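You operate a simulated robot arm through the tools that you are given. There is no shell and no other tool. Be economical: measure what you need, move in short steps, check, and stop when the job is done.

You are at the controls of a simulated two-armed robot. One attempt, no reset.

## Task
Take the lid off the silver can that expires first on the draining board and lay it down there. Put the clear cup in the in the sink. Open the blue bench drawer, put the black lid on the open end of the bench with the blue door away in the inside of the blue bench drawer and shut the drawer again. Put the filter from the top of the blue bench on the left end of the wooden bench. Put two of the loose suction cups from the workbench top on the pallet on the lift trolley. Put one of the oil bottles from the top of the small white cabinet on the right end of the wooden bench. Open the black bin lid. Do these in any order. Set down upright: filter, oil bottle.

The check looks at the end state, three seconds after you hand in, the way a careful person would. Anything else that was tipped, shoved, dropped, spilled or broken makes it a failure. Lids that push on must go on centred and level and be pressed home; caps that screw on are set level and turned clockwise until they are tight.

## Robot
Two 7-joint arms with fingered hands on one trunk, on a base that drives. Base frame: it is fixed to the floor where the robot stands at the start and does not move with it; the origin is under the middle of the robot, x ahead of it, y to its left, z up; the surface under the hand at the start is at about z = 86. Lengths are in cm, angles in degrees, forces in N, time in s.
The left shoulder is at the start at [8, 19.8, 144], the right one opposite. With the tool pointing down near the work surface each hand reaches from about 10 to 74 cm from the robot's upright axis, wherever it stands, measured 20 degrees to its own side. Places, roughly: black bin lid [70, 90, 50]; black lid (10x10x5 cm) [350, 90, 90]; blue bench drawer [260, -420, 70]; clear cup (5x10x4 cm) [80, 20, 90]; filter (4x4x6 cm) [270, -430, 80]; in the sink (22x24 cm) [70, 54, 76]; inside of the blue bench drawer [260, -430, 60]; left end of the wooden bench [550, -300, 90]; loose suction cup (5x5x5 cm) [230, -570, 80]; oil bottle [75, -400, 50]; pallet on the lift trolley [50, -600, 30]; right end of the wooden bench [550, -210, 90]; silver can [50, 25, 100]. Payload 4 kg a hand.
The TCP of each hand is the grasp point between the finger pads, 2.6 cm short of the fingertips. In the tool frame z runs along the fingers and y along their closing line. Largest opening 13.2 cm; the body of the gripper starts 7.3 cm behind the TCP. The gripper is a hand of 4 fingers: y runs from the thumb to the fingers, the wrist lies at [0, 0, -23.9] in the tool frame.
Orientation is told as [roll, pitch, yaw] about the base's x, y, z axes, in that order, counted from this pose: with the fingers straight down and closing along the base's y, the tool's x points along the base's -x, its y along +y and its z along -z.

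## Interface
- The arms move only by the tool step_arm. It takes "left_rows", "right_rows" or both (then of equal length, played together; a hand with none holds still); each is a list that holds one entry, the list of rows, each a list of 6 numbers: the shift along the base's x, y, z in mm, then the turn, a rotation vector about the base's x, y, z in degrees. In form: [[[dx, dy, dz, rx, ry, rz], ...]]. A call has 1 to 20 rows; each row is the pose to reach, as a shift and turn from the pose commanded when the call began. Rows are played at 5 a second. More than 5 cm and 8.6 degrees between two rows, and nothing of the call is played. A pose out of reach is approached as far as the arm can. The call stops where the force on the tool passes 40 N (or 10 N more than at its start, if that is more) or the arm is blocked; 0.2 s more then pass. In this call time passes only in rows, and 0.2 s behind the last. The reply holds the time, the measured pose of the TCP, the force on the tool along the base axes, the opening and the grip force, in the units named above and with some noise, with the torque about the TCP (base axes, N m) and any sound that the robot's microphone picked up, and new pictures: "show" is both (left out), scene, wrist or none (wrist: the cameras of the hands that moved).
- Cameras (640 x 400 px; columns grow to the right, rows downward): "scene" is now at [10.55, 3.58, 159.46]; the picture's right is [0.35, -0.94, 0.00], its down [-0.68, -0.25, -0.69] and it looks along [0.64, 0.24, -0.73] (base axes); focal length 271 px, centre (320, 200). "left" rides on the left gripper at [-6.8, 0.2, -9.7] in its tool frame; the picture's right is [-0.03, -1.00, 0.00], its down [0.82, -0.02, -0.58] and it looks along [0.58, -0.01, 0.82] (tool axes); focal length 270 px, centre (320, 200). "right" rides on the right gripper at [6.8, 0.2, -9.7] in its tool frame; the picture's right is [-0.03, 1.00, 0.00], its down [-0.82, -0.02, -0.58] and it looks along [-0.58, -0.01, 0.82] (tool axes); focal length 270 px, centre (320, 200). There is no depth. A picture from a camera that has moved, and an enlarged one, comes with that camera's place and axes in the base frame and with its lens. The place of the scene camera against the robot may be out by one fixed shift of up to 1.8 cm in any direction.
- raise_lower(by): slides the trunk up (or, below 0, down) by that many cm; the arms and the scene camera ride with it, the base frame stays. It gives what a move gives, with no picture.
- drive_base(legs): drives the robot by 1 to 6 legs, each [ahead, left, turn to the left] in cm, cm and degrees, along the robot's own axes; the way and the turn of a leg run together, so that a leg with both is an arc; at most 150 cm and 180 degrees a leg. The arms and the cameras ride along, it lands a little off, and it stops where it bumps. It gives what a move gives, and a new picture of the scene camera.
- finger_targets(finger1, finger2, finger3, thumb_bend, hand): sets how far each is bent, from 0 (flat) to 1 (curled in); at 0.3 the hand is open as for a grip, at 0.7 the pads meet at the TCP. One left out holds its place. A second passes; each finger stops where it meets its share of the squeeze, and holds until it gets a number again. It is the only way to open and close the hand. It gives what a move gives, with no picture; readings hold the bend of each and the force on the fingers (four entries, about 0 where the hand has none), thumb and palm.
- turn_head(pan, tilt): turns the head with the scene camera to pan (to the left, within 86 degrees either way) and tilt (down, from -29 to 69), counted from straight ahead of the robot. It gives what a move gives, and a new picture of the scene camera.
- inspect(camera, box): a new picture of the part [left, top, right, bottom] of that camera's present view, enlarged. It takes no simulated time.
- close_job(): hands the job in; it is judged then, once.

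Work in short steps. Places have to be worked out from the pictures, the camera data and where the tool is seen: move nearer, look again, correct. Check each grasp and each placing, and mend what went wrong. You have 483 turns and 360 pictures in all, those below and enlarged ones among them. Open the grippers and draw the arms clear of the work before you hand the job in, unless the task says otherwise; then end with one line.

The tools are called after "Call:" as a command line: name --argument value ..., lists and objects as JSON in quotes. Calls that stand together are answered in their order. step_arm: Moves the arms, as the interface text tells. Its arguments: {"type":"object","properties":{"left_rows":{"type":"array","items":{"type":"array","items":{"type":"array","items":{"type":"number"}}}},"right_rows":{"type":"array","items":{"type":"array","items":{"type":"array","items":{"type":"number"}}}},"show":{"type":"string","enum":["both","scene","wrist","none"]}},"required":[]} The other tools are called the same way: raise_lower (by) slides the trunk up or down; finger_targets (finger1, finger2, finger3, thumb_bend, hand) moves the fingers one by one; drive_base (legs) drives the base; turn_head (pan, tilt) turns the head that bears the scene camera; inspect (camera, box) takes an enlarged picture of a part of a camera's view; close_job () hands the job in.

At the start:

```text
clock: 0.0
left_tcp_pos: [34.91, 46.16, 99.82]
left_tcp_rot: [0.0, 0.0, 0.0]
left_force: [-0.2, 0.2, -0.2]
left_moment: [0.01, 0.01, -0.01]
left_opening: 13.23
left_finger_force: 0.1
left_shape: jaw
left_bend: [0.3, 0.3, 0.3, 0.3]
left_finger forces: [0.0, 0.0, 0.1, 0.0, 0.0, 0.0]
right_tcp_pos: [63.31, 4.85, 108.92]
right_tcp_rot: [0.0, 0.0, 0.0]
right_force: [-0.1, -0.3, -0.3]
right_moment: [0.01, 0.04, 0.02]
right_opening: 13.18
right_finger_force: 0.1
right_shape: jaw
right_bend: [0.3, 0.3, 0.3, 0.3]
right_finger forces: [0.1, 0.1, 0.0, 0.0, 0.0, 0.0]
trunk travel left (down, up): [-75.0, 9.0]
robot x, y, heading: [-0.08, -0.03, 0.2]
head pan, tilt: [20.5, 46.5]
```

scene: 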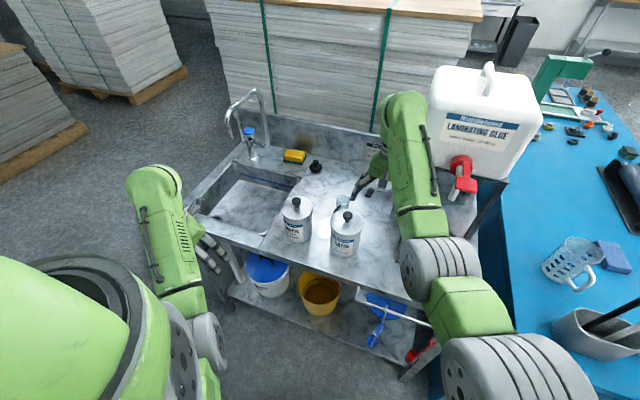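
right: 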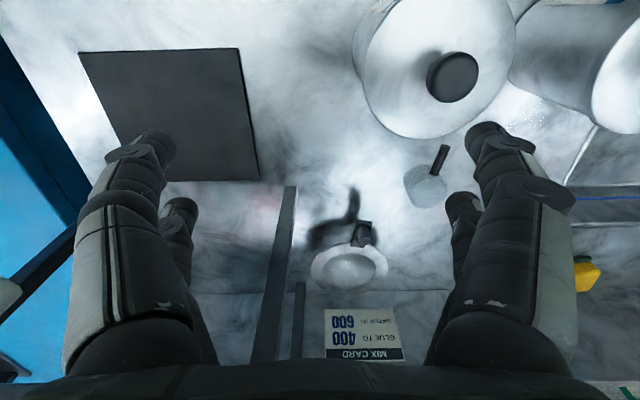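
left: 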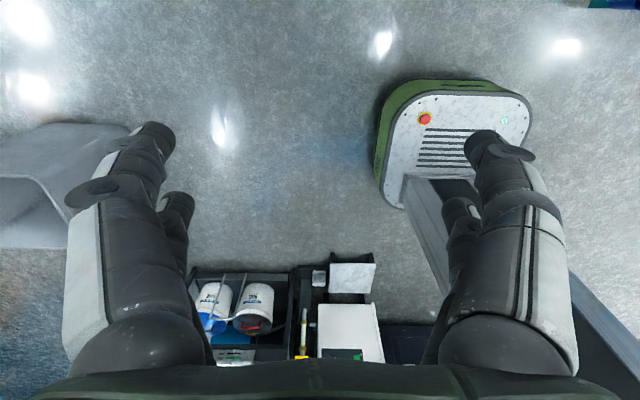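

I begin by looking closer at the sink bench to see the cans and the cup.

Call:
inspect --camera "scene" --box '[190, 80, 440, 280]'

Call:
inspect --camera "scene" --box '[270, 180, 380, 270]'

```text
2.00 times, centred on (315, 180) of scene
camera zoom: at [10.55, 3.58, 159.46], right [0.35, -0.94, 0.0], down [-0.68, -0.25, -0.69], along [0.64, 0.24, -0.73], focal length 541 px, centre (330, 240)
```

zoom: 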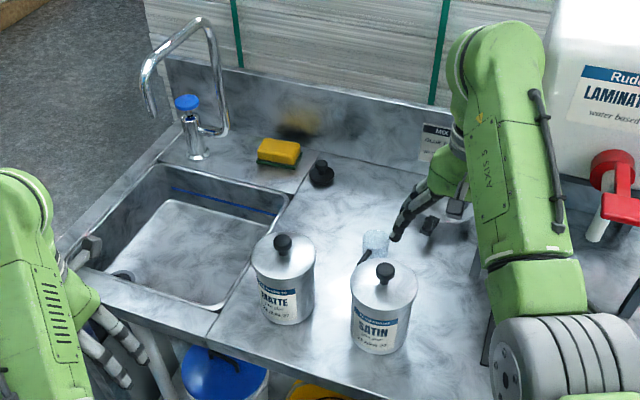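

```text
4.44 times, centred on (325, 225) of scene
camera zoom: at [10.55, 3.58, 159.46], right [0.35, -0.94, 0.0], down [-0.68, -0.25, -0.69], along [0.64, 0.24, -0.73], focal length 1202 px, centre (298, 89)
```

zoom: 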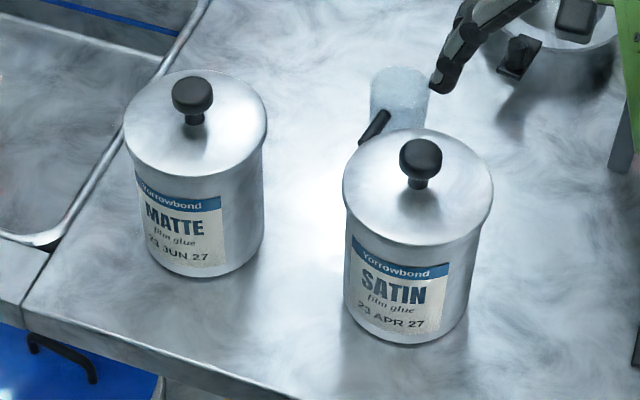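

The SATIN can (APR 27) expires before MATTE (JUN 27); its knob is at about [60, 13, 101]. I bring the right hand above it.

Call:
step_arm --right_rows '[[[-10, 25, 5, 0, 0, 0], [-20, 50, 5, 0, 0, 0], [-30, 80, 5, 0, 0, 0]]]'

```text
clock: 0.8
left_tcp_pos: [34.95, 46.35, 100.0]
left_tcp_rot: [0.0, -0.1, 0.0]
left_force: [0.1, 0.0, -0.2]
left_moment: [0.02, -0.01, 0.0]
left_opening: 13.21
left_finger_force: 0.1
left_shape: jaw
left_bend: [0.3, 0.3, 0.3, 0.3]
left_finger forces: [0.1, 0.0, 0.0, 0.0, 0.0, 0.1]
right_tcp_pos: [60.17, 12.73, 109.44]
right_tcp_rot: [0.0, -0.1, 0.1]
right_force: [0.4, 1.4, -0.3]
right_moment: [0.02, -0.02, 0.0]
right_opening: 13.18
right_finger_force: 0.1
right_shape: jaw
right_bend: [0.3, 0.3, 0.3, 0.3]
right_finger forces: [0.1, 0.1, 0.1, 0.1, 0.1, 0.1]
trunk travel left (down, up): [-75.0, 9.0]
robot x, y, heading: [-0.23, 0.13, 0.1]
head pan, tilt: [20.5, 46.5]
camera scene: at [10.52, 3.68, 159.46], right [0.35, -0.94, 0.0], down [-0.68, -0.25, -0.69], along [0.64, 0.24, -0.73], focal length 271 px, centre (320, 200)
camera right: at [53.5, 12.9, 119.06], right [0.03, 1.0, 0.0], down [0.82, -0.02, 0.58], along [0.58, -0.02, -0.82], focal length 270 px, centre (320, 200)
```

scene: 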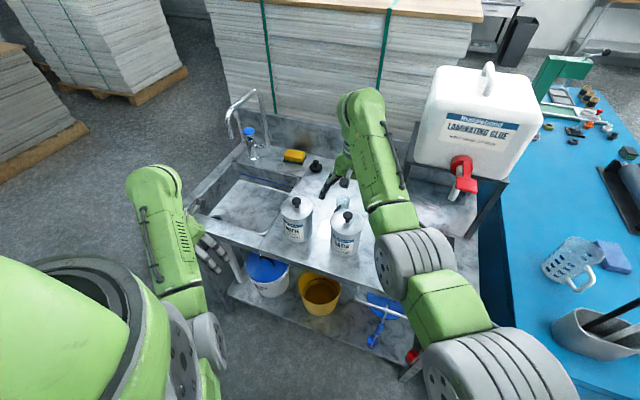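
right: 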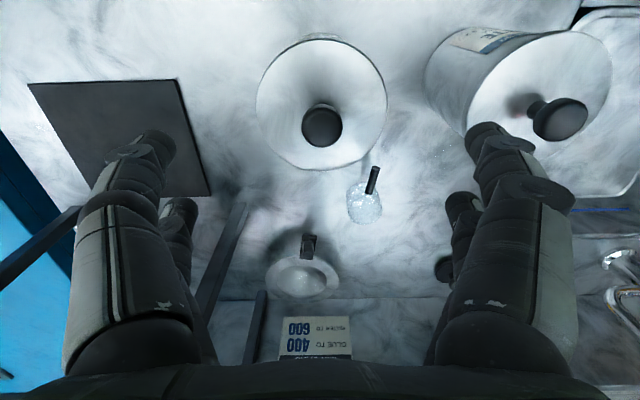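

The knob is centred under the hand at about z 101. I lower around it.

Call:
step_arm --right_rows '[[[0, 0, -30, 0, 0, 0], [-1, 1, -60, 0, 0, 0], [-2, 2, -80, 0, 0, 0]]]' --show "wrist"

Call:
finger_targets --hand "right" --finger1 0.7 --finger2 0.7 --finger3 0.7 --thumb_bend 0.7

Call:
inspect --camera "right" --box '[160, 0, 480, 200]'

```text
clock: 1.6
left_tcp_pos: [35.06, 46.34, 100.05]
left_tcp_rot: [0.0, 0.1, 0.0]
left_force: [0.4, -0.3, -0.6]
left_moment: [-0.03, 0.01, -0.01]
left_opening: 13.21
left_finger_force: 0.0
left_shape: jaw
left_bend: [0.3, 0.3, 0.3, 0.3]
left_finger forces: [0.0, 0.0, 0.1, 0.0, 0.0, 0.0]
right_tcp_pos: [60.16, 13.23, 101.43]
right_tcp_rot: [0.0, 0.0, -0.1]
right_force: [-1.1, 0.2, -0.2]
right_moment: [-0.03, -0.01, 0.03]
right_opening: 13.18
right_finger_force: 0.1
right_shape: jaw
right_bend: [0.3, 0.3, 0.3, 0.3]
right_finger forces: [0.1, 0.1, 0.0, 0.0, 0.0, 0.0]
trunk travel left (down, up): [-75.0, 9.0]
robot x, y, heading: [-0.18, 0.27, -0.1]
head pan, tilt: [20.5, 46.5]
camera right: at [53.41, 13.34, 111.07], right [0.03, 1.0, 0.0], down [0.82, -0.02, 0.58], along [0.58, -0.01, -0.82], focal length 270 px, centre (320, 200)
```

right: 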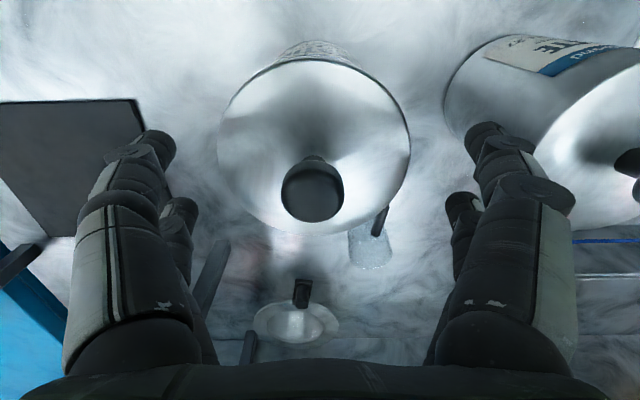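

```text
clock: 2.6
left_tcp_pos: [34.78, 46.08, 100.24]
left_tcp_rot: [0.1, -0.1, 0.1]
left_force: [0.5, -0.9, 0.5]
left_moment: [-0.01, 0.03, -0.04]
left_opening: 13.2
left_finger_force: 0.1
left_shape: jaw
left_bend: [0.3, 0.3, 0.3, 0.3]
left_finger forces: [0.0, 0.0, 0.0, 0.0, 0.0, 0.0]
right_tcp_pos: [60.17, 12.96, 101.79]
right_tcp_rot: [0.2, -0.4, 0.0]
right_force: [1.5, -7.8, 20.2]
right_moment: [-0.15, 0.02, 0.06]
right_opening: 7.93
right_finger_force: 17.8
right_shape: fingers
right_bend: [0.46, 0.46, 0.46, 0.52]
right_finger forces: [6.9, 8.7, 7.3, 0.0, 13.7, 0.0]
trunk travel left (down, up): [-75.0, 9.0]
robot x, y, heading: [0.08, -0.07, -0.2]
head pan, tilt: [20.5, 46.5]
```

```text
2.00 times, centred on (320, 100) of right
camera zoom: at [53.26, 13.09, 111.41], right [0.03, 1.0, 0.0], down [0.81, -0.02, 0.58], along [0.58, -0.01, -0.81], focal length 541 px, centre (320, 400)
```

zoom: 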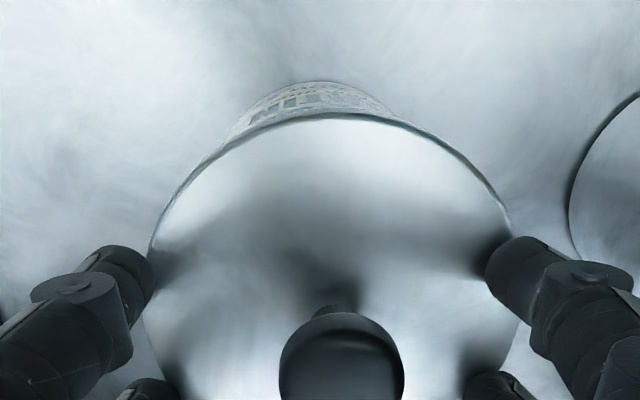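

The fingertips swung onto the lid's top. I open, lift, pre-close the fingers to about 4 cm and come down again.

Call:
finger_targets --hand "right" --finger1 0.3 --finger2 0.3 --finger3 0.3 --thumb_bend 0.3

Call:
step_arm --right_rows '[[[0, 0, 25, 0, 0, 0], [0, 0, 50, 0, 0, 0]]]' --show "none"

Call:
finger_targets --hand "right" --finger1 0.57 --finger2 0.57 --finger3 0.57 --thumb_bend 0.57

Call:
inspect --camera "right" --box '[160, 0, 480, 200]'

```text
clock: 3.6
left_tcp_pos: [34.94, 46.26, 99.79]
left_tcp_rot: [0.0, -0.1, 0.0]
left_force: [-0.5, 0.7, 0.1]
left_moment: [-0.01, 0.02, -0.01]
left_opening: 13.18
left_finger_force: 0.0
left_shape: jaw
left_bend: [0.3, 0.3, 0.3, 0.3]
left_finger forces: [0.0, 0.0, 0.1, 0.1, 0.1, 0.1]
right_tcp_pos: [60.29, 13.32, 101.27]
right_tcp_rot: [0.1, 0.0, 0.0]
right_force: [0.2, -1.2, 0.1]
right_moment: [-0.02, -0.01, -0.02]
right_opening: 13.25
right_finger_force: 0.1
right_shape: fingers
right_bend: [0.3, 0.3, 0.3, 0.3]
right_finger forces: [0.1, 0.0, 0.0, 0.1, 0.0, 0.0]
trunk travel left (down, up): [-75.0, 9.0]
robot x, y, heading: [0.04, 0.19, 0.3]
head pan, tilt: [20.5, 46.5]
```

```text
clock: 4.2
left_tcp_pos: [35.0, 46.26, 99.99]
left_tcp_rot: [0.0, 0.1, 0.1]
left_force: [-0.1, -0.3, 0.5]
left_moment: [-0.03, 0.01, -0.04]
left_opening: 13.18
left_finger_force: 0.0
left_shape: jaw
left_bend: [0.3, 0.3, 0.3, 0.3]
left_finger forces: [0.0, 0.0, 0.0, 0.1, 0.2, 0.0]
right_tcp_pos: [59.91, 13.01, 106.29]
right_tcp_rot: [0.0, 0.0, 0.1]
right_force: [0.1, 0.0, -0.4]
right_moment: [0.02, -0.01, -0.02]
right_opening: 13.25
right_finger_force: 0.1
right_shape: fingers
right_bend: [0.3, 0.3, 0.3, 0.3]
right_finger forces: [0.0, 0.0, 0.0, 0.1, 0.0, 0.1]
trunk travel left (down, up): [-75.0, 9.0]
robot x, y, heading: [-0.02, 0.09, -0.1]
head pan, tilt: [20.5, 46.5]
```

```text
clock: 5.2
left_tcp_pos: [35.04, 46.24, 99.95]
left_tcp_rot: [0.0, 0.0, 0.1]
left_force: [-0.5, 0.0, -0.3]
left_moment: [-0.02, 0.0, 0.0]
left_opening: 13.17
left_finger_force: 0.0
left_shape: jaw
left_bend: [0.3, 0.3, 0.3, 0.3]
left_finger forces: [0.0, 0.0, 0.1, 0.1, 0.1, 0.0]
right_tcp_pos: [59.98, 13.05, 106.32]
right_tcp_rot: [0.0, -0.1, 0.0]
right_force: [0.0, -0.6, -0.6]
right_moment: [0.02, 0.0, 0.0]
right_opening: 4.65
right_finger_force: 0.0
right_shape: fingers
right_bend: [0.56, 0.56, 0.56, 0.56]
right_finger forces: [0.0, 0.0, 0.0, 0.0, 0.0, 0.0]
trunk travel left (down, up): [-75.0, 9.0]
robot x, y, heading: [0.13, -0.26, 0.0]
head pan, tilt: [20.5, 46.5]
```

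```text
2.00 times, centred on (320, 100) of right
camera zoom: at [53.24, 13.14, 115.95], right [0.03, 1.0, 0.0], down [0.82, -0.02, 0.58], along [0.58, -0.01, -0.82], focal length 541 px, centre (320, 400)
```

zoom: 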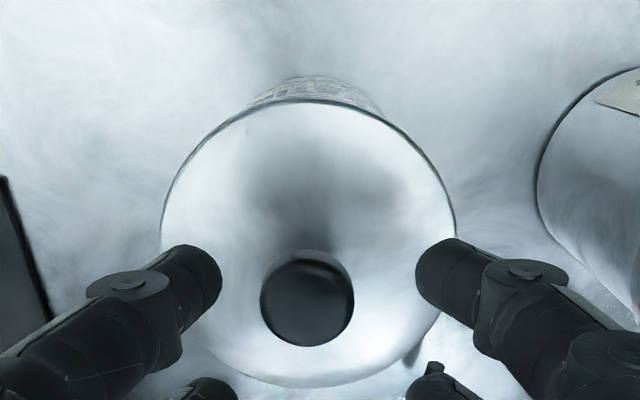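

Fingers straddle the knob now. I lower to knob height and close.

Call:
step_arm --right_rows '[[[0, -2, -30, 0, 0, 0], [0, -4, -48, 0, 0, 0]]]' --show "none"

Call:
finger_targets --hand "right" --finger1 0.75 --finger2 0.75 --finger3 0.75 --thumb_bend 0.75

Call:
inspect --camera "right" --box '[160, 0, 480, 200]'

```text
clock: 5.8
left_tcp_pos: [34.68, 46.24, 100.21]
left_tcp_rot: [0.0, -0.2, 0.1]
left_force: [0.3, -0.5, -0.7]
left_moment: [0.03, -0.02, 0.01]
left_opening: 13.2
left_finger_force: 0.0
left_shape: jaw
left_bend: [0.3, 0.3, 0.3, 0.3]
left_finger forces: [0.0, 0.1, 0.1, 0.0, 0.0, 0.0]
right_tcp_pos: [60.28, 12.64, 101.95]
right_tcp_rot: [0.3, -0.6, 0.0]
right_force: [3.9, -0.1, 13.0]
right_moment: [-0.03, -0.05, -0.06]
right_opening: 4.62
right_finger_force: 5.8
right_shape: fingers
right_bend: [0.56, 0.56, 0.56, 0.56]
right_finger forces: [4.1, 1.5, 2.6, 0.1, 3.8, 0.0]
trunk travel left (down, up): [-75.0, 9.0]
robot x, y, heading: [-0.18, -0.09, 0.0]
head pan, tilt: [20.5, 46.5]
```

```text
clock: 6.8
left_tcp_pos: [35.03, 46.3, 100.03]
left_tcp_rot: [0.0, 0.0, 0.0]
left_force: [-0.2, 0.0, -0.4]
left_moment: [-0.04, 0.0, 0.03]
left_opening: 13.2
left_finger_force: 0.0
left_shape: jaw
left_bend: [0.3, 0.3, 0.3, 0.3]
left_finger forces: [0.0, 0.0, 0.0, 0.0, 0.0, 0.0]
right_tcp_pos: [60.27, 12.58, 101.4]
right_tcp_rot: [0.0, 0.1, 0.0]
right_force: [0.1, -0.3, -2.9]
right_moment: [0.01, 0.03, 0.0]
right_opening: 0.02
right_finger_force: 0.0
right_shape: fingers
right_bend: [0.73, 0.73, 0.73, 0.73]
right_finger forces: [0.1, 0.0, 0.0, 0.0, 0.0, 0.1]
trunk travel left (down, up): [-75.0, 9.0]
robot x, y, heading: [0.0, 0.06, -0.3]
head pan, tilt: [20.5, 46.5]
```

```text
2.00 times, centred on (320, 100) of right
camera zoom: at [53.53, 12.76, 111.17], right [0.03, 1.0, 0.0], down [0.82, -0.02, 0.58], along [0.58, -0.01, -0.82], focal length 541 px, centre (320, 400)
```

zoom: 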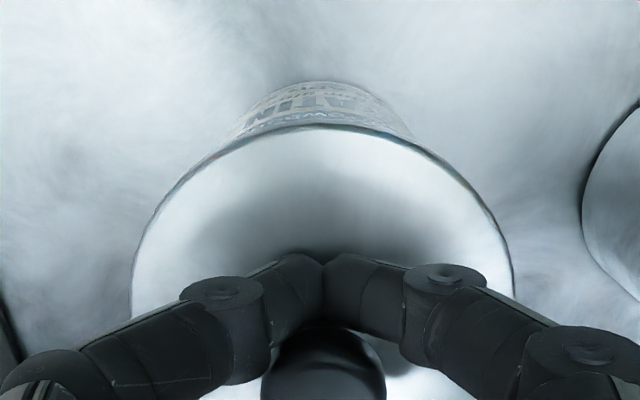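

The hand closed to nothing although the knob lies close to the TCP; I look at the full picture to understand how the fingers lie.

Call:
inspect --camera "right" --box '[0, 0, 640, 400]'

Call:
inspect --camera "scene" --box '[280, 150, 400, 240]'

```text
1.00 times, centred on (320, 200) of right (not enlarged: the box is as wide or as high as the picture)
camera zoom: at [53.53, 12.76, 111.17], right [0.03, 1.0, 0.0], down [0.82, -0.02, 0.58], along [0.58, -0.01, -0.82], focal length 270 px, centre (320, 200)
```

zoom: 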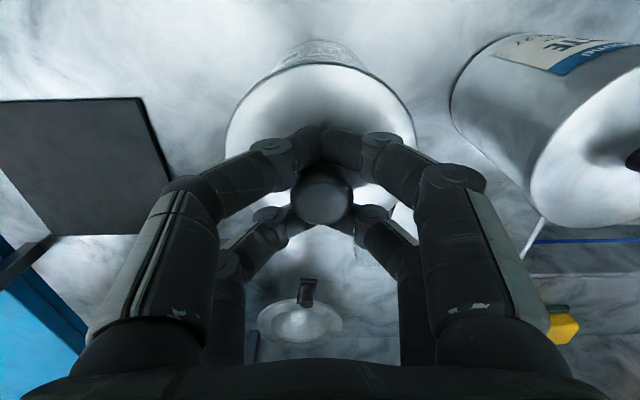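

```text
4.44 times, centred on (340, 195) of scene
camera zoom: at [10.62, 3.59, 159.45], right [0.35, -0.94, 0.0], down [-0.68, -0.25, -0.69], along [0.64, 0.24, -0.73], focal length 1202 px, centre (231, 222)
```

zoom: 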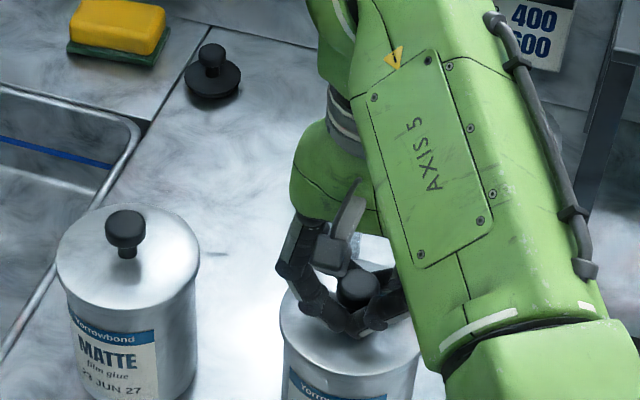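

The hand has two finger pairs with a gap in which the knob sat. I reopen above and shift 2.2 cm so the front pair takes the knob.

Call:
finger_targets --hand "right" --finger1 0.6 --finger2 0.6 --finger3 0.6 --thumb_bend 0.6

Call:
step_arm --right_rows '[[[0, 0, 25, 0, 0, 0], [0, 2, 50, 0, 0, 0], [17, 4, 50, 0, 0, 0]]]' --show "wrist"

```text
clock: 7.8
left_tcp_pos: [34.8, 46.2, 100.14]
left_tcp_rot: [0.1, -0.1, 0.1]
left_force: [0.4, 0.1, 1.2]
left_moment: [-0.02, -0.01, -0.01]
left_opening: 13.2
left_finger_force: 0.1
left_shape: jaw
left_bend: [0.3, 0.3, 0.3, 0.3]
left_finger forces: [0.1, 0.0, 0.0, 0.0, 0.1, 0.0]
right_tcp_pos: [60.17, 12.65, 101.78]
right_tcp_rot: [0.1, -0.3, 0.0]
right_force: [5.5, 1.2, 20.8]
right_moment: [0.05, -0.17, -0.01]
right_opening: 2.79
right_finger_force: 10.6
right_shape: fingers
right_bend: [0.62, 0.61, 0.62, 0.61]
right_finger forces: [5.2, 5.4, 4.4, 0.1, 5.1, 0.0]
trunk travel left (down, up): [-75.0, 9.0]
robot x, y, heading: [0.23, -0.22, -0.2]
head pan, tilt: [20.5, 46.5]
```

```text
clock: 8.6
left_tcp_pos: [35.06, 46.23, 99.99]
left_tcp_rot: [-0.1, 0.0, 0.0]
left_force: [-0.8, 1.3, 0.3]
left_moment: [0.04, -0.01, -0.03]
left_opening: 13.2
left_finger_force: 0.0
left_shape: jaw
left_bend: [0.3, 0.3, 0.3, 0.3]
left_finger forces: [0.0, 0.0, 0.0, 0.0, 0.1, 0.0]
right_tcp_pos: [61.6, 13.38, 106.56]
right_tcp_rot: [-0.1, 0.2, 0.0]
right_force: [0.1, -0.6, -0.7]
right_moment: [-0.01, 0.03, -0.01]
right_opening: 3.19
right_finger_force: 0.0
right_shape: fingers
right_bend: [0.6, 0.6, 0.6, 0.6]
right_finger forces: [0.0, 0.0, 0.0, 0.0, 0.1, 0.0]
trunk travel left (down, up): [-75.0, 9.0]
robot x, y, heading: [0.45, 0.41, 0.1]
head pan, tilt: [20.5, 46.5]
camera right: at [54.97, 13.43, 116.19], right [0.03, 1.0, 0.0], down [0.82, -0.02, 0.58], along [0.57, -0.02, -0.82], focal length 270 px, centre (320, 200)
```

right: 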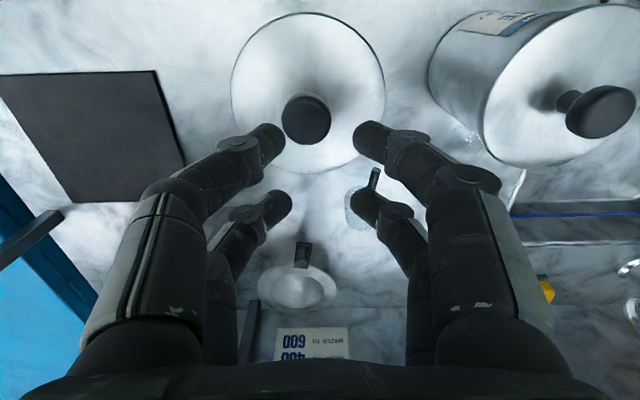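

Front pair is within 0.5 cm of the knob in x and 0.8 off in y; I correct, lower and close.

Call:
finger_targets --hand "right" --finger1 0.57 --finger2 0.57 --finger3 0.57 --thumb_bend 0.57

Call:
step_arm --right_rows '[[[3, -7, 0, 0, 0, 0], [3, -7, -25, 0, 0, 0], [3, -7, -41, 0, 0, 0]]]' --show "wrist"

Call:
finger_targets --hand "right" --finger1 0.75 --finger2 0.75 --finger3 0.75 --thumb_bend 0.75

Call:
inspect --camera "right" --box '[160, 0, 480, 200]'

```text
clock: 9.6
left_tcp_pos: [35.06, 46.31, 99.91]
left_tcp_rot: [0.0, 0.0, 0.0]
left_force: [-0.1, -0.1, 0.2]
left_moment: [0.0, 0.03, -0.01]
left_opening: 13.2
left_finger_force: 0.0
left_shape: jaw
left_bend: [0.3, 0.3, 0.3, 0.3]
left_finger forces: [0.0, 0.0, 0.1, 0.0, 0.0, 0.0]
right_tcp_pos: [61.68, 13.29, 106.57]
right_tcp_rot: [0.0, 0.0, 0.0]
right_force: [-0.1, -0.6, -0.1]
right_moment: [0.02, 0.03, 0.03]
right_opening: 4.51
right_finger_force: 0.1
right_shape: fingers
right_bend: [0.56, 0.56, 0.56, 0.56]
right_finger forces: [0.0, 0.0, 0.1, 0.0, 0.0, 0.0]
trunk travel left (down, up): [-75.0, 9.0]
robot x, y, heading: [0.41, 0.12, 0.0]
head pan, tilt: [20.5, 46.5]
```

```text
clock: 10.4
left_tcp_pos: [34.97, 46.16, 100.04]
left_tcp_rot: [0.1, 0.0, 0.0]
left_force: [-0.6, -0.2, -0.2]
left_moment: [0.01, 0.01, 0.0]
left_opening: 13.18
left_finger_force: 0.1
left_shape: jaw
left_bend: [0.3, 0.3, 0.3, 0.3]
left_finger forces: [0.0, 0.1, 0.0, 0.1, 0.0, 0.0]
right_tcp_pos: [62.06, 12.5, 102.55]
right_tcp_rot: [0.0, -0.1, 0.0]
right_force: [-0.4, 0.0, -0.7]
right_moment: [-0.02, 0.03, 0.02]
right_opening: 4.54
right_finger_force: 0.0
right_shape: fingers
right_bend: [0.56, 0.56, 0.56, 0.56]
right_finger forces: [0.0, 0.0, 0.0, 0.0, 0.0, 0.0]
trunk travel left (down, up): [-75.0, 9.0]
robot x, y, heading: [0.28, -0.52, 0.3]
head pan, tilt: [20.5, 46.5]
camera right: at [55.26, 12.57, 112.25], right [0.03, 1.0, 0.0], down [0.82, -0.02, 0.58], along [0.58, -0.02, -0.82], focal length 270 px, centre (320, 200)
```

right: 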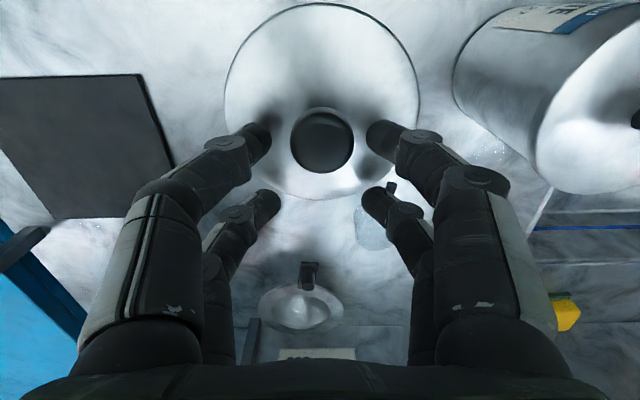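

```text
clock: 11.4
left_tcp_pos: [35.01, 46.24, 99.95]
left_tcp_rot: [0.0, 0.0, 0.0]
left_force: [-0.9, -0.6, 0.3]
left_moment: [-0.03, 0.01, 0.01]
left_opening: 13.19
left_finger_force: 0.1
left_shape: jaw
left_bend: [0.3, 0.3, 0.3, 0.3]
left_finger forces: [0.0, 0.1, 0.0, 0.0, 0.1, 0.0]
right_tcp_pos: [62.06, 12.47, 102.54]
right_tcp_rot: [-0.1, 0.0, 0.0]
right_force: [0.0, 0.3, -0.6]
right_moment: [0.04, -0.06, 0.01]
right_opening: 2.27
right_finger_force: 8.4
right_shape: fingers
right_bend: [0.62, 0.73, 0.73, 0.68]
right_finger forces: [8.0, 0.1, 0.0, 0.0, 9.2, 0.0]
trunk travel left (down, up): [-75.0, 9.0]
robot x, y, heading: [0.4, -0.38, 0.2]
head pan, tilt: [20.5, 46.5]
```

```text
2.00 times, centred on (320, 100) of right
camera zoom: at [55.26, 12.53, 112.23], right [0.03, 1.0, 0.0], down [0.82, -0.02, 0.58], along [0.58, -0.01, -0.82], focal length 541 px, centre (320, 400)
```

zoom: 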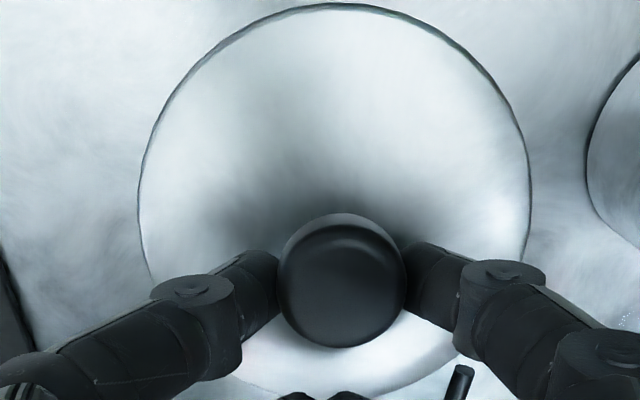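

Finger 1 and thumb hold the knob (8 N). I lift a few cm and check whether the lid comes.

Call:
step_arm --right_rows '[[[0, 0, 10, 0, 0, 0], [0, 0, 25, 0, 0, 0], [0, 0, 45, 0, 0, 0], [0, 0, 70, 0, 0, 0]]]'

```text
clock: 12.4
left_tcp_pos: [34.98, 46.2, 99.99]
left_tcp_rot: [0.0, 0.1, -0.1]
left_force: [0.1, -0.4, -0.3]
left_moment: [0.0, 0.01, 0.01]
left_opening: 13.18
left_finger_force: 0.0
left_shape: jaw
left_bend: [0.3, 0.3, 0.3, 0.3]
left_finger forces: [0.1, 0.0, 0.1, 0.1, 0.0, 0.0]
right_tcp_pos: [62.12, 12.28, 109.45]
right_tcp_rot: [0.1, 0.0, 0.0]
right_force: [-0.7, -0.3, 0.4]
right_moment: [-0.05, -0.01, -0.02]
right_opening: 2.21
right_finger_force: 8.9
right_shape: fingers
right_bend: [0.61, 0.73, 0.73, 0.67]
right_finger forces: [9.3, 0.0, 0.1, 0.0, 8.8, 0.0]
trunk travel left (down, up): [-75.0, 9.0]
robot x, y, heading: [0.07, 0.01, 0.1]
head pan, tilt: [20.5, 46.5]
heard: snap
camera scene: at [10.51, 3.6, 159.46], right [0.35, -0.94, 0.0], down [-0.68, -0.25, -0.69], along [0.64, 0.24, -0.73], focal length 271 px, centre (320, 200)
camera right: at [55.4, 12.33, 119.21], right [0.03, 1.0, 0.0], down [0.82, -0.02, 0.58], along [0.58, -0.01, -0.82], focal length 270 px, centre (320, 200)
```

scene: 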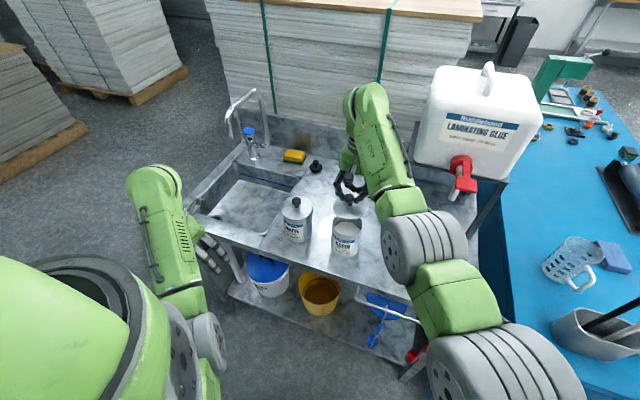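
right: 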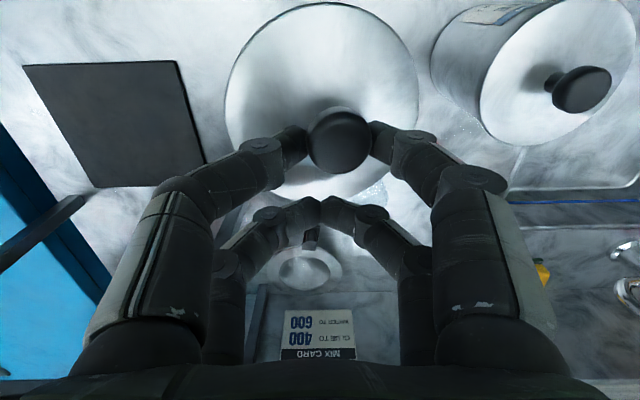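

The lid snapped free. I look at the lid's skirt, and at the free board area to the right of the can.

Call:
inspect --camera "scene" --box '[290, 160, 410, 270]'

```text
3.64 times, centred on (350, 215) of scene
camera zoom: at [10.51, 3.6, 159.46], right [0.35, -0.94, 0.0], down [-0.68, -0.25, -0.69], along [0.64, 0.24, -0.73], focal length 984 px, centre (211, 146)
```

zoom: 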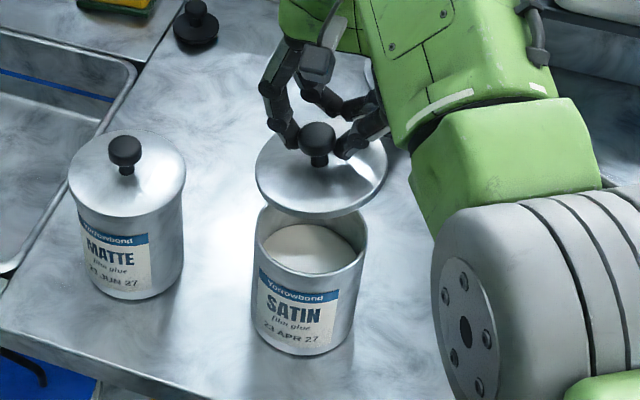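

I carry the lid to the free spot at about [56.5, 2.3] and go down most of the way.

Call:
step_arm --right_rows '[[[0, -30, 5, 0, 0, 0], [-15, -65, 5, 0, 0, 0], [-36, -101, 5, 0, 0, 0], [-36, -101, -40, 0, 0, 0], [-36, -101, -80, 0, 0, 0], [-36, -101, -120, 0, 0, 0], [-36, -101, -150, 0, 0, 0]]]'

```text
clock: 14.0
left_tcp_pos: [35.02, 46.31, 99.96]
left_tcp_rot: [0.0, 0.0, 0.1]
left_force: [0.6, 0.1, 0.0]
left_moment: [0.04, -0.01, -0.01]
left_opening: 13.21
left_finger_force: 0.0
left_shape: jaw
left_bend: [0.3, 0.3, 0.3, 0.3]
left_finger forces: [0.0, 0.0, 0.0, 0.1, 0.0, 0.0]
right_tcp_pos: [58.53, 2.46, 94.51]
right_tcp_rot: [0.0, -0.1, 0.0]
right_force: [0.1, -0.1, -1.2]
right_moment: [-0.01, 0.02, -0.04]
right_opening: 2.19
right_finger_force: 9.1
right_shape: fingers
right_bend: [0.6, 0.73, 0.73, 0.67]
right_finger forces: [9.3, 0.0, 0.0, 0.1, 8.5, 0.0]
trunk travel left (down, up): [-75.0, 9.0]
robot x, y, heading: [-0.1, -0.1, 0.2]
head pan, tilt: [20.5, 46.5]
camera scene: at [10.58, 3.57, 159.46], right [0.35, -0.94, 0.0], down [-0.68, -0.25, -0.69], along [0.64, 0.24, -0.73], focal length 271 px, centre (320, 200)
camera right: at [51.72, 2.49, 104.07], right [0.03, 1.0, 0.0], down [0.82, -0.02, 0.58], along [0.58, -0.01, -0.82], focal length 270 px, centre (320, 200)
```

scene: 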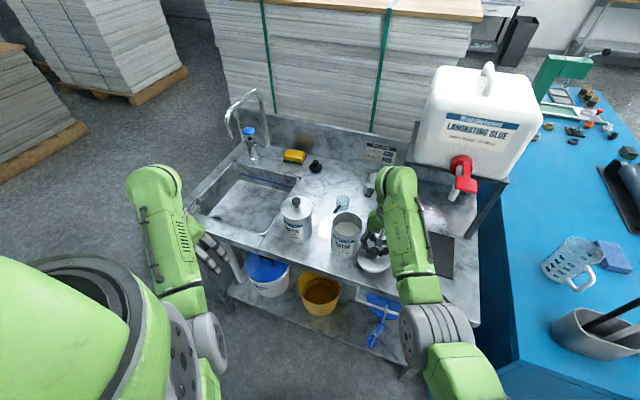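
right: 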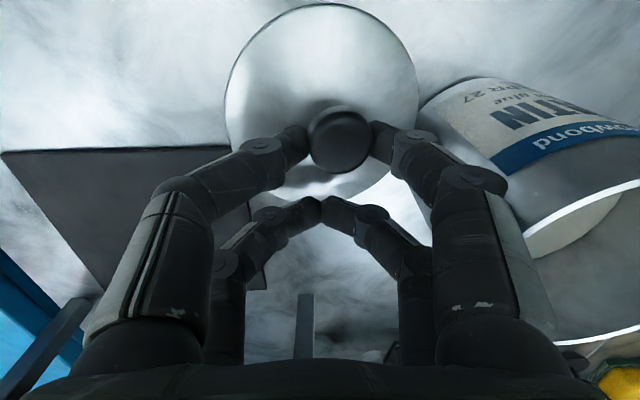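

Clear around. Lower slowly until contact.

Call:
step_arm --right_rows '[[[0, 0, -10, 0, 0, 0], [0, 0, -18, 0, 0, 0], [0, 0, -22, 0, 0, 0], [0, 0, -26, 0, 0, 0], [0, 0, -30, 0, 0, 0]]]' --show "wrist"

```text
clock: 15.2
left_tcp_pos: [34.94, 46.23, 100.08]
left_tcp_rot: [0.0, 0.0, 0.0]
left_force: [-0.9, -0.3, 0.6]
left_moment: [-0.01, 0.0, 0.03]
left_opening: 13.21
left_finger_force: 0.1
left_shape: jaw
left_bend: [0.3, 0.3, 0.3, 0.3]
left_finger forces: [0.1, 0.0, 0.1, 0.0, 0.0, 0.0]
right_tcp_pos: [58.39, 2.41, 91.66]
right_tcp_rot: [-0.1, -0.1, 0.0]
right_force: [0.2, -2.3, 3.5]
right_moment: [0.01, 0.12, 0.06]
right_opening: 1.53
right_finger_force: 7.9
right_shape: fingers
right_bend: [0.63, 0.73, 0.73, 0.72]
right_finger forces: [5.2, 0.0, 0.0, 0.0, 10.6, 0.0]
trunk travel left (down, up): [-75.0, 9.0]
robot x, y, heading: [-0.14, 0.12, 0.1]
head pan, tilt: [20.5, 46.5]
camera right: at [51.58, 2.43, 101.26], right [0.02, 1.0, 0.0], down [0.82, -0.02, 0.58], along [0.58, -0.01, -0.82], focal length 270 px, centre (320, 200)
```

right: 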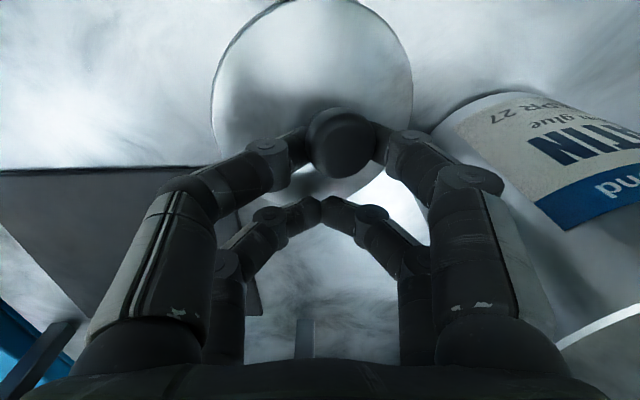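

The lid touches the board. I release gently and raise.

Call:
finger_targets --hand "right" --finger1 0.57 --finger2 0.6 --finger3 0.6 --thumb_bend 0.57

Call:
step_arm --right_rows '[[[0, 0, 30, 0, 0, 0], [0, 0, 70, 0, 0, 0], [0, 0, 115, 0, 0, 0], [0, 0, 160, 0, 0, 0], [0, 0, 200, 0, 0, 0]]]'

```text
clock: 16.2
left_tcp_pos: [34.89, 46.34, 99.99]
left_tcp_rot: [0.0, -0.1, 0.0]
left_force: [0.2, 0.7, 0.7]
left_moment: [0.0, 0.0, -0.02]
left_opening: 13.19
left_finger_force: 0.1
left_shape: jaw
left_bend: [0.3, 0.3, 0.3, 0.3]
left_finger forces: [0.0, 0.1, 0.0, 0.0, 0.0, 0.0]
right_tcp_pos: [58.44, 2.34, 91.53]
right_tcp_rot: [-0.1, 0.0, 0.0]
right_force: [0.5, -0.4, 0.5]
right_moment: [0.01, 0.0, 0.0]
right_opening: 4.51
right_finger_force: 0.0
right_shape: fingers
right_bend: [0.56, 0.6, 0.6, 0.56]
right_finger forces: [0.0, 0.0, 0.0, 0.0, 0.0, 0.0]
trunk travel left (down, up): [-75.0, 9.0]
robot x, y, heading: [-0.07, 0.17, -0.0]
head pan, tilt: [20.5, 46.5]
```

```text
clock: 17.4
left_tcp_pos: [34.9, 46.18, 99.97]
left_tcp_rot: [0.0, 0.0, 0.0]
left_force: [0.2, -0.4, -1.2]
left_moment: [0.01, -0.01, -0.03]
left_opening: 13.2
left_finger_force: 0.1
left_shape: jaw
left_bend: [0.3, 0.3, 0.3, 0.3]
left_finger forces: [0.0, 0.0, 0.0, 0.0, 0.0, 0.0]
right_tcp_pos: [58.48, 2.18, 111.93]
right_tcp_rot: [0.0, 0.0, 0.0]
right_force: [-0.2, 0.1, -0.2]
right_moment: [0.0, -0.03, 0.03]
right_opening: 4.5
right_finger_force: 0.0
right_shape: fingers
right_bend: [0.56, 0.6, 0.6, 0.56]
right_finger forces: [0.0, 0.0, 0.1, 0.0, 0.0, 0.0]
trunk travel left (down, up): [-75.0, 9.0]
robot x, y, heading: [-0.07, -0.2, -0.0]
head pan, tilt: [20.5, 46.5]
camera scene: at [10.45, 3.57, 159.46], right [0.35, -0.94, 0.0], down [-0.68, -0.25, -0.69], along [0.64, 0.24, -0.73], focal length 271 px, centre (320, 200)
camera right: at [51.7, 2.23, 121.56], right [0.03, 1.0, 0.0], down [0.82, -0.02, 0.58], along [0.58, -0.01, -0.82], focal length 270 px, centre (320, 200)
```

scene: 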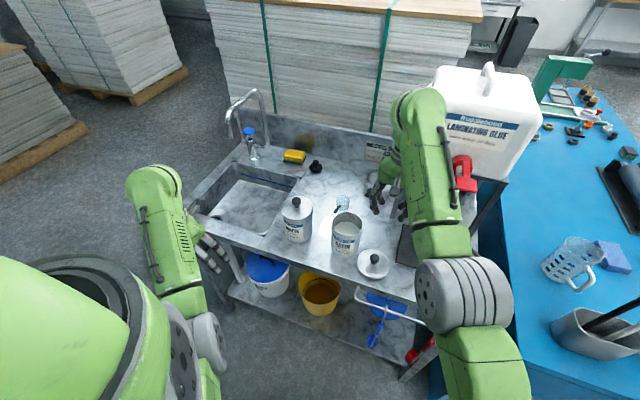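
right: 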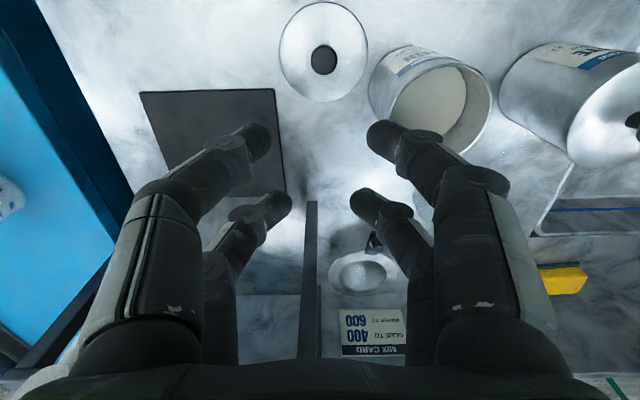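

Lid laid down. Now the clear cup: a closer look.

Call:
inspect --camera "scene" --box '[280, 150, 420, 290]'

```text
2.86 times, centred on (350, 220) of scene
camera zoom: at [10.45, 3.57, 159.46], right [0.35, -0.94, 0.0], down [-0.68, -0.25, -0.69], along [0.64, 0.24, -0.73], focal length 773 px, centre (234, 143)
```

zoom: 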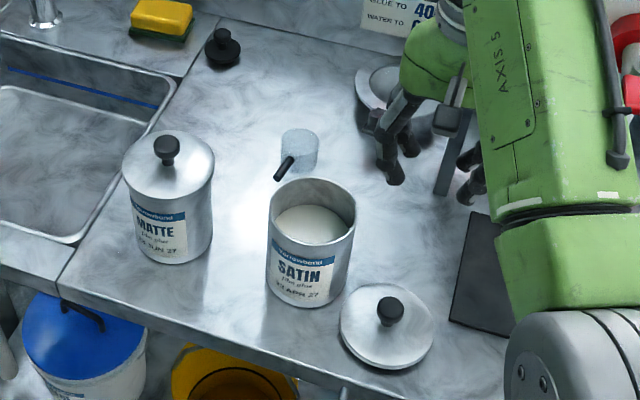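

The lid lies level. The cup is at about [76, 18.3]; I retract the right hand, then drive forward and left so that the left hand reaches cup and sink.

Call:
step_arm --right_rows '[[[-40, -20, 10, 0, 0, 0], [-80, -40, 20, 0, 0, 0], [-120, -60, 30, 0, 0, 0], [-160, -80, 40, 0, 0, 0], [-200, -100, 40, 0, 0, 0]]]' --left_rows '[[[0, 0, 20, 0, 0, 0], [0, 0, 40, 0, 0, 0], [0, 0, 60, 0, 0, 0], [0, 0, 80, 0, 0, 0], [0, 0, 100, 0, 0, 0]]]' --show "none"

Call:
drive_base --legs '[[15, 10, 0]]'

```text
clock: 18.6
left_tcp_pos: [36.7, 48.04, 105.21]
left_tcp_rot: [0.0, -0.2, 0.0]
left_force: [-0.5, -0.3, 0.3]
left_moment: [-0.02, 0.0, 0.0]
left_opening: 13.2
left_finger_force: 0.1
left_shape: jaw
left_bend: [0.3, 0.3, 0.3, 0.3]
left_finger forces: [0.0, 0.0, 0.1, 0.0, 0.0, 0.0]
left hand out of reach, approached as far as the arm can: row 2, 3, 4, 5
right_tcp_pos: [46.11, -3.97, 106.11]
right_tcp_rot: [0.2, -0.4, -0.1]
right_force: [-0.7, -0.6, 1.3]
right_moment: [0.01, -0.01, 0.0]
right_opening: 4.52
right_finger_force: 0.2
right_shape: fingers
right_bend: [0.56, 0.6, 0.6, 0.56]
right_finger forces: [0.1, 0.1, 0.1, 0.1, 0.0, 0.0]
right hand out of reach, approached as far as the arm can: row 2, 3, 4, 5
trunk travel left (down, up): [-75.0, 9.0]
robot x, y, heading: [0.09, 0.09, 0.2]
head pan, tilt: [20.5, 46.5]
```

```text
clock: 20.1
left_tcp_pos: [51.76, 57.9, 105.35]
left_tcp_rot: [0.1, -0.2, -0.2]
left_force: [1.0, -0.8, 0.2]
left_moment: [0.05, -0.02, 0.04]
left_opening: 13.18
left_finger_force: 0.1
left_shape: jaw
left_bend: [0.3, 0.3, 0.3, 0.3]
left_finger forces: [0.0, 0.1, 0.1, 0.0, 0.1, 0.0]
right_tcp_pos: [61.13, 6.0, 106.15]
right_tcp_rot: [0.1, -0.2, -0.2]
right_force: [-0.7, -0.6, 0.9]
right_moment: [0.05, -0.05, 0.0]
right_opening: 4.5
right_finger_force: 0.1
right_shape: fingers
right_bend: [0.56, 0.6, 0.6, 0.56]
right_finger forces: [0.0, 0.1, 0.0, 0.0, 0.1, 0.0]
trunk travel left (down, up): [-75.0, 9.0]
robot x, y, heading: [14.91, 9.9, -0.1]
head pan, tilt: [20.5, 46.5]
camera scene: at [25.15, 13.36, 159.51], right [0.35, -0.94, 0.0], down [-0.68, -0.25, -0.69], along [0.65, 0.24, -0.72], focal length 271 px, centre (320, 200)
```

scene: 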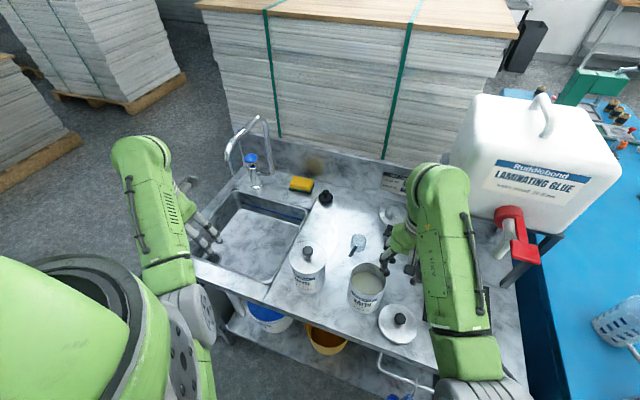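

I'll use the right hand for the cup, turned about -25° so the handle lies between the finger pairs. Open and move over it.

Call:
finger_targets --hand "right" --finger1 0.4 --finger2 0.4 --finger3 0.4 --thumb_bend 0.4

Call:
step_arm --right_rows '[[[30, 25, 0, 0, 0, -8], [60, 50, 0, 0, 0, -16], [90, 75, 0, 0, 0, -20], [120, 100, 0, 0, 0, -25], [150, 123, 0, 0, 0, -25]]]'

```text
clock: 21.1
left_tcp_pos: [52.16, 58.29, 105.15]
left_tcp_rot: [0.0, 0.0, -0.1]
left_force: [0.6, 0.1, 0.9]
left_moment: [0.0, -0.01, -0.02]
left_opening: 13.17
left_finger_force: 0.0
left_shape: jaw
left_bend: [0.3, 0.3, 0.3, 0.3]
left_finger forces: [0.1, 0.0, 0.0, 0.0, 0.0, 0.1]
right_tcp_pos: [61.51, 6.23, 105.91]
right_tcp_rot: [0.1, 0.0, -0.1]
right_force: [-0.7, 0.6, -0.8]
right_moment: [-0.01, -0.03, -0.01]
right_opening: 9.92
right_finger_force: 0.1
right_shape: fingers
right_bend: [0.4, 0.4, 0.4, 0.4]
right_finger forces: [0.1, 0.1, 0.1, 0.1, 0.0, 0.0]
trunk travel left (down, up): [-75.0, 9.0]
robot x, y, heading: [14.79, 10.47, -0.3]
head pan, tilt: [20.5, 46.5]
```

```text
clock: 22.3
left_tcp_pos: [52.25, 58.39, 104.91]
left_tcp_rot: [0.0, 0.1, -0.1]
left_force: [0.8, 0.1, 0.3]
left_moment: [-0.02, 0.0, 0.05]
left_opening: 13.19
left_finger_force: 0.0
left_shape: jaw
left_bend: [0.3, 0.3, 0.3, 0.3]
left_finger forces: [0.1, 0.1, 0.0, 0.0, 0.1, 0.1]
right_tcp_pos: [76.64, 18.71, 105.64]
right_tcp_rot: [-0.1, 0.0, -25.3]
right_force: [0.1, 0.4, 0.2]
right_moment: [-0.04, 0.01, 0.0]
right_opening: 9.95
right_finger_force: 0.0
right_shape: fingers
right_bend: [0.4, 0.4, 0.4, 0.4]
right_finger forces: [0.0, 0.0, 0.0, 0.1, 0.0, 0.1]
trunk travel left (down, up): [-75.0, 9.0]
robot x, y, heading: [14.97, 10.32, -0.0]
head pan, tilt: [20.5, 46.5]
camera scene: at [25.86, 13.88, 159.44], right [0.35, -0.94, 0.0], down [-0.68, -0.25, -0.69], along [0.64, 0.24, -0.73], focal length 271 px, centre (320, 200)
camera right: at [70.6, 21.67, 115.4], right [0.45, 0.89, 0.0], down [0.73, -0.37, 0.58], along [0.52, -0.26, -0.82], focal length 270 px, centre (320, 200)
```

scene: 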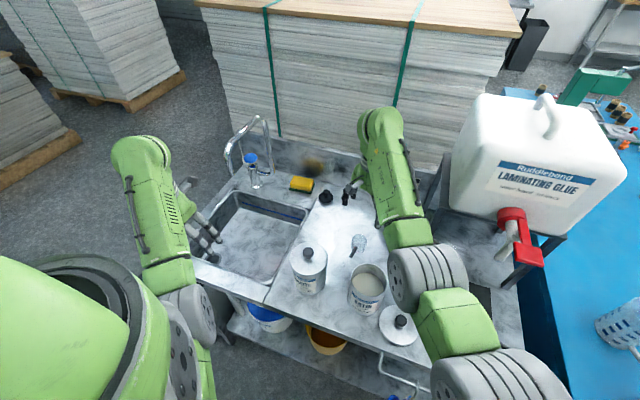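
right: 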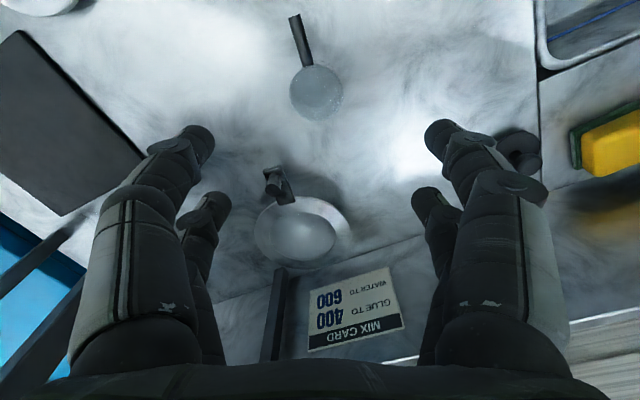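

Cup centre at [76.4, 18.4], handle towards azimuth 167°. I turn back 12° and descend around the cup.

Call:
step_arm --right_rows '[[[-1, -2, -20, 0, 0, 6], [-2, -3, -60, 0, 0, 12], [-2, -3, -100, 0, 0, 12], [-2, -3, -130, 0, 0, 12]]]' --show "wrist"

```text
clock: 23.3
left_tcp_pos: [52.06, 58.22, 105.05]
left_tcp_rot: [0.0, 0.0, -0.1]
left_force: [-1.6, 0.1, 0.2]
left_moment: [-0.02, -0.01, 0.0]
left_opening: 13.19
left_finger_force: 0.2
left_shape: jaw
left_bend: [0.3, 0.3, 0.3, 0.3]
left_finger forces: [0.0, 0.0, 0.1, 0.0, 0.1, 0.1]
right_tcp_pos: [76.23, 18.34, 93.1]
right_tcp_rot: [0.0, 0.0, -13.1]
right_force: [0.7, -0.3, -0.4]
right_moment: [0.0, 0.0, 0.03]
right_opening: 9.97
right_finger_force: 0.2
right_shape: fingers
right_bend: [0.4, 0.4, 0.4, 0.4]
right_finger forces: [0.0, 0.0, 0.0, 0.1, 0.0, 0.0]
trunk travel left (down, up): [-75.0, 9.0]
robot x, y, heading: [15.13, 9.65, 0.0]
head pan, tilt: [20.5, 46.5]
camera right: at [69.68, 19.96, 102.64], right [0.25, 0.97, 0.0], down [0.79, -0.21, 0.58], along [0.56, -0.14, -0.82], focal length 270 px, centre (320, 200)
```

right: 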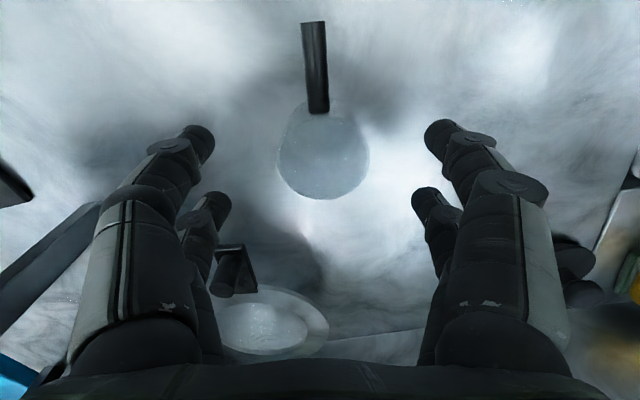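

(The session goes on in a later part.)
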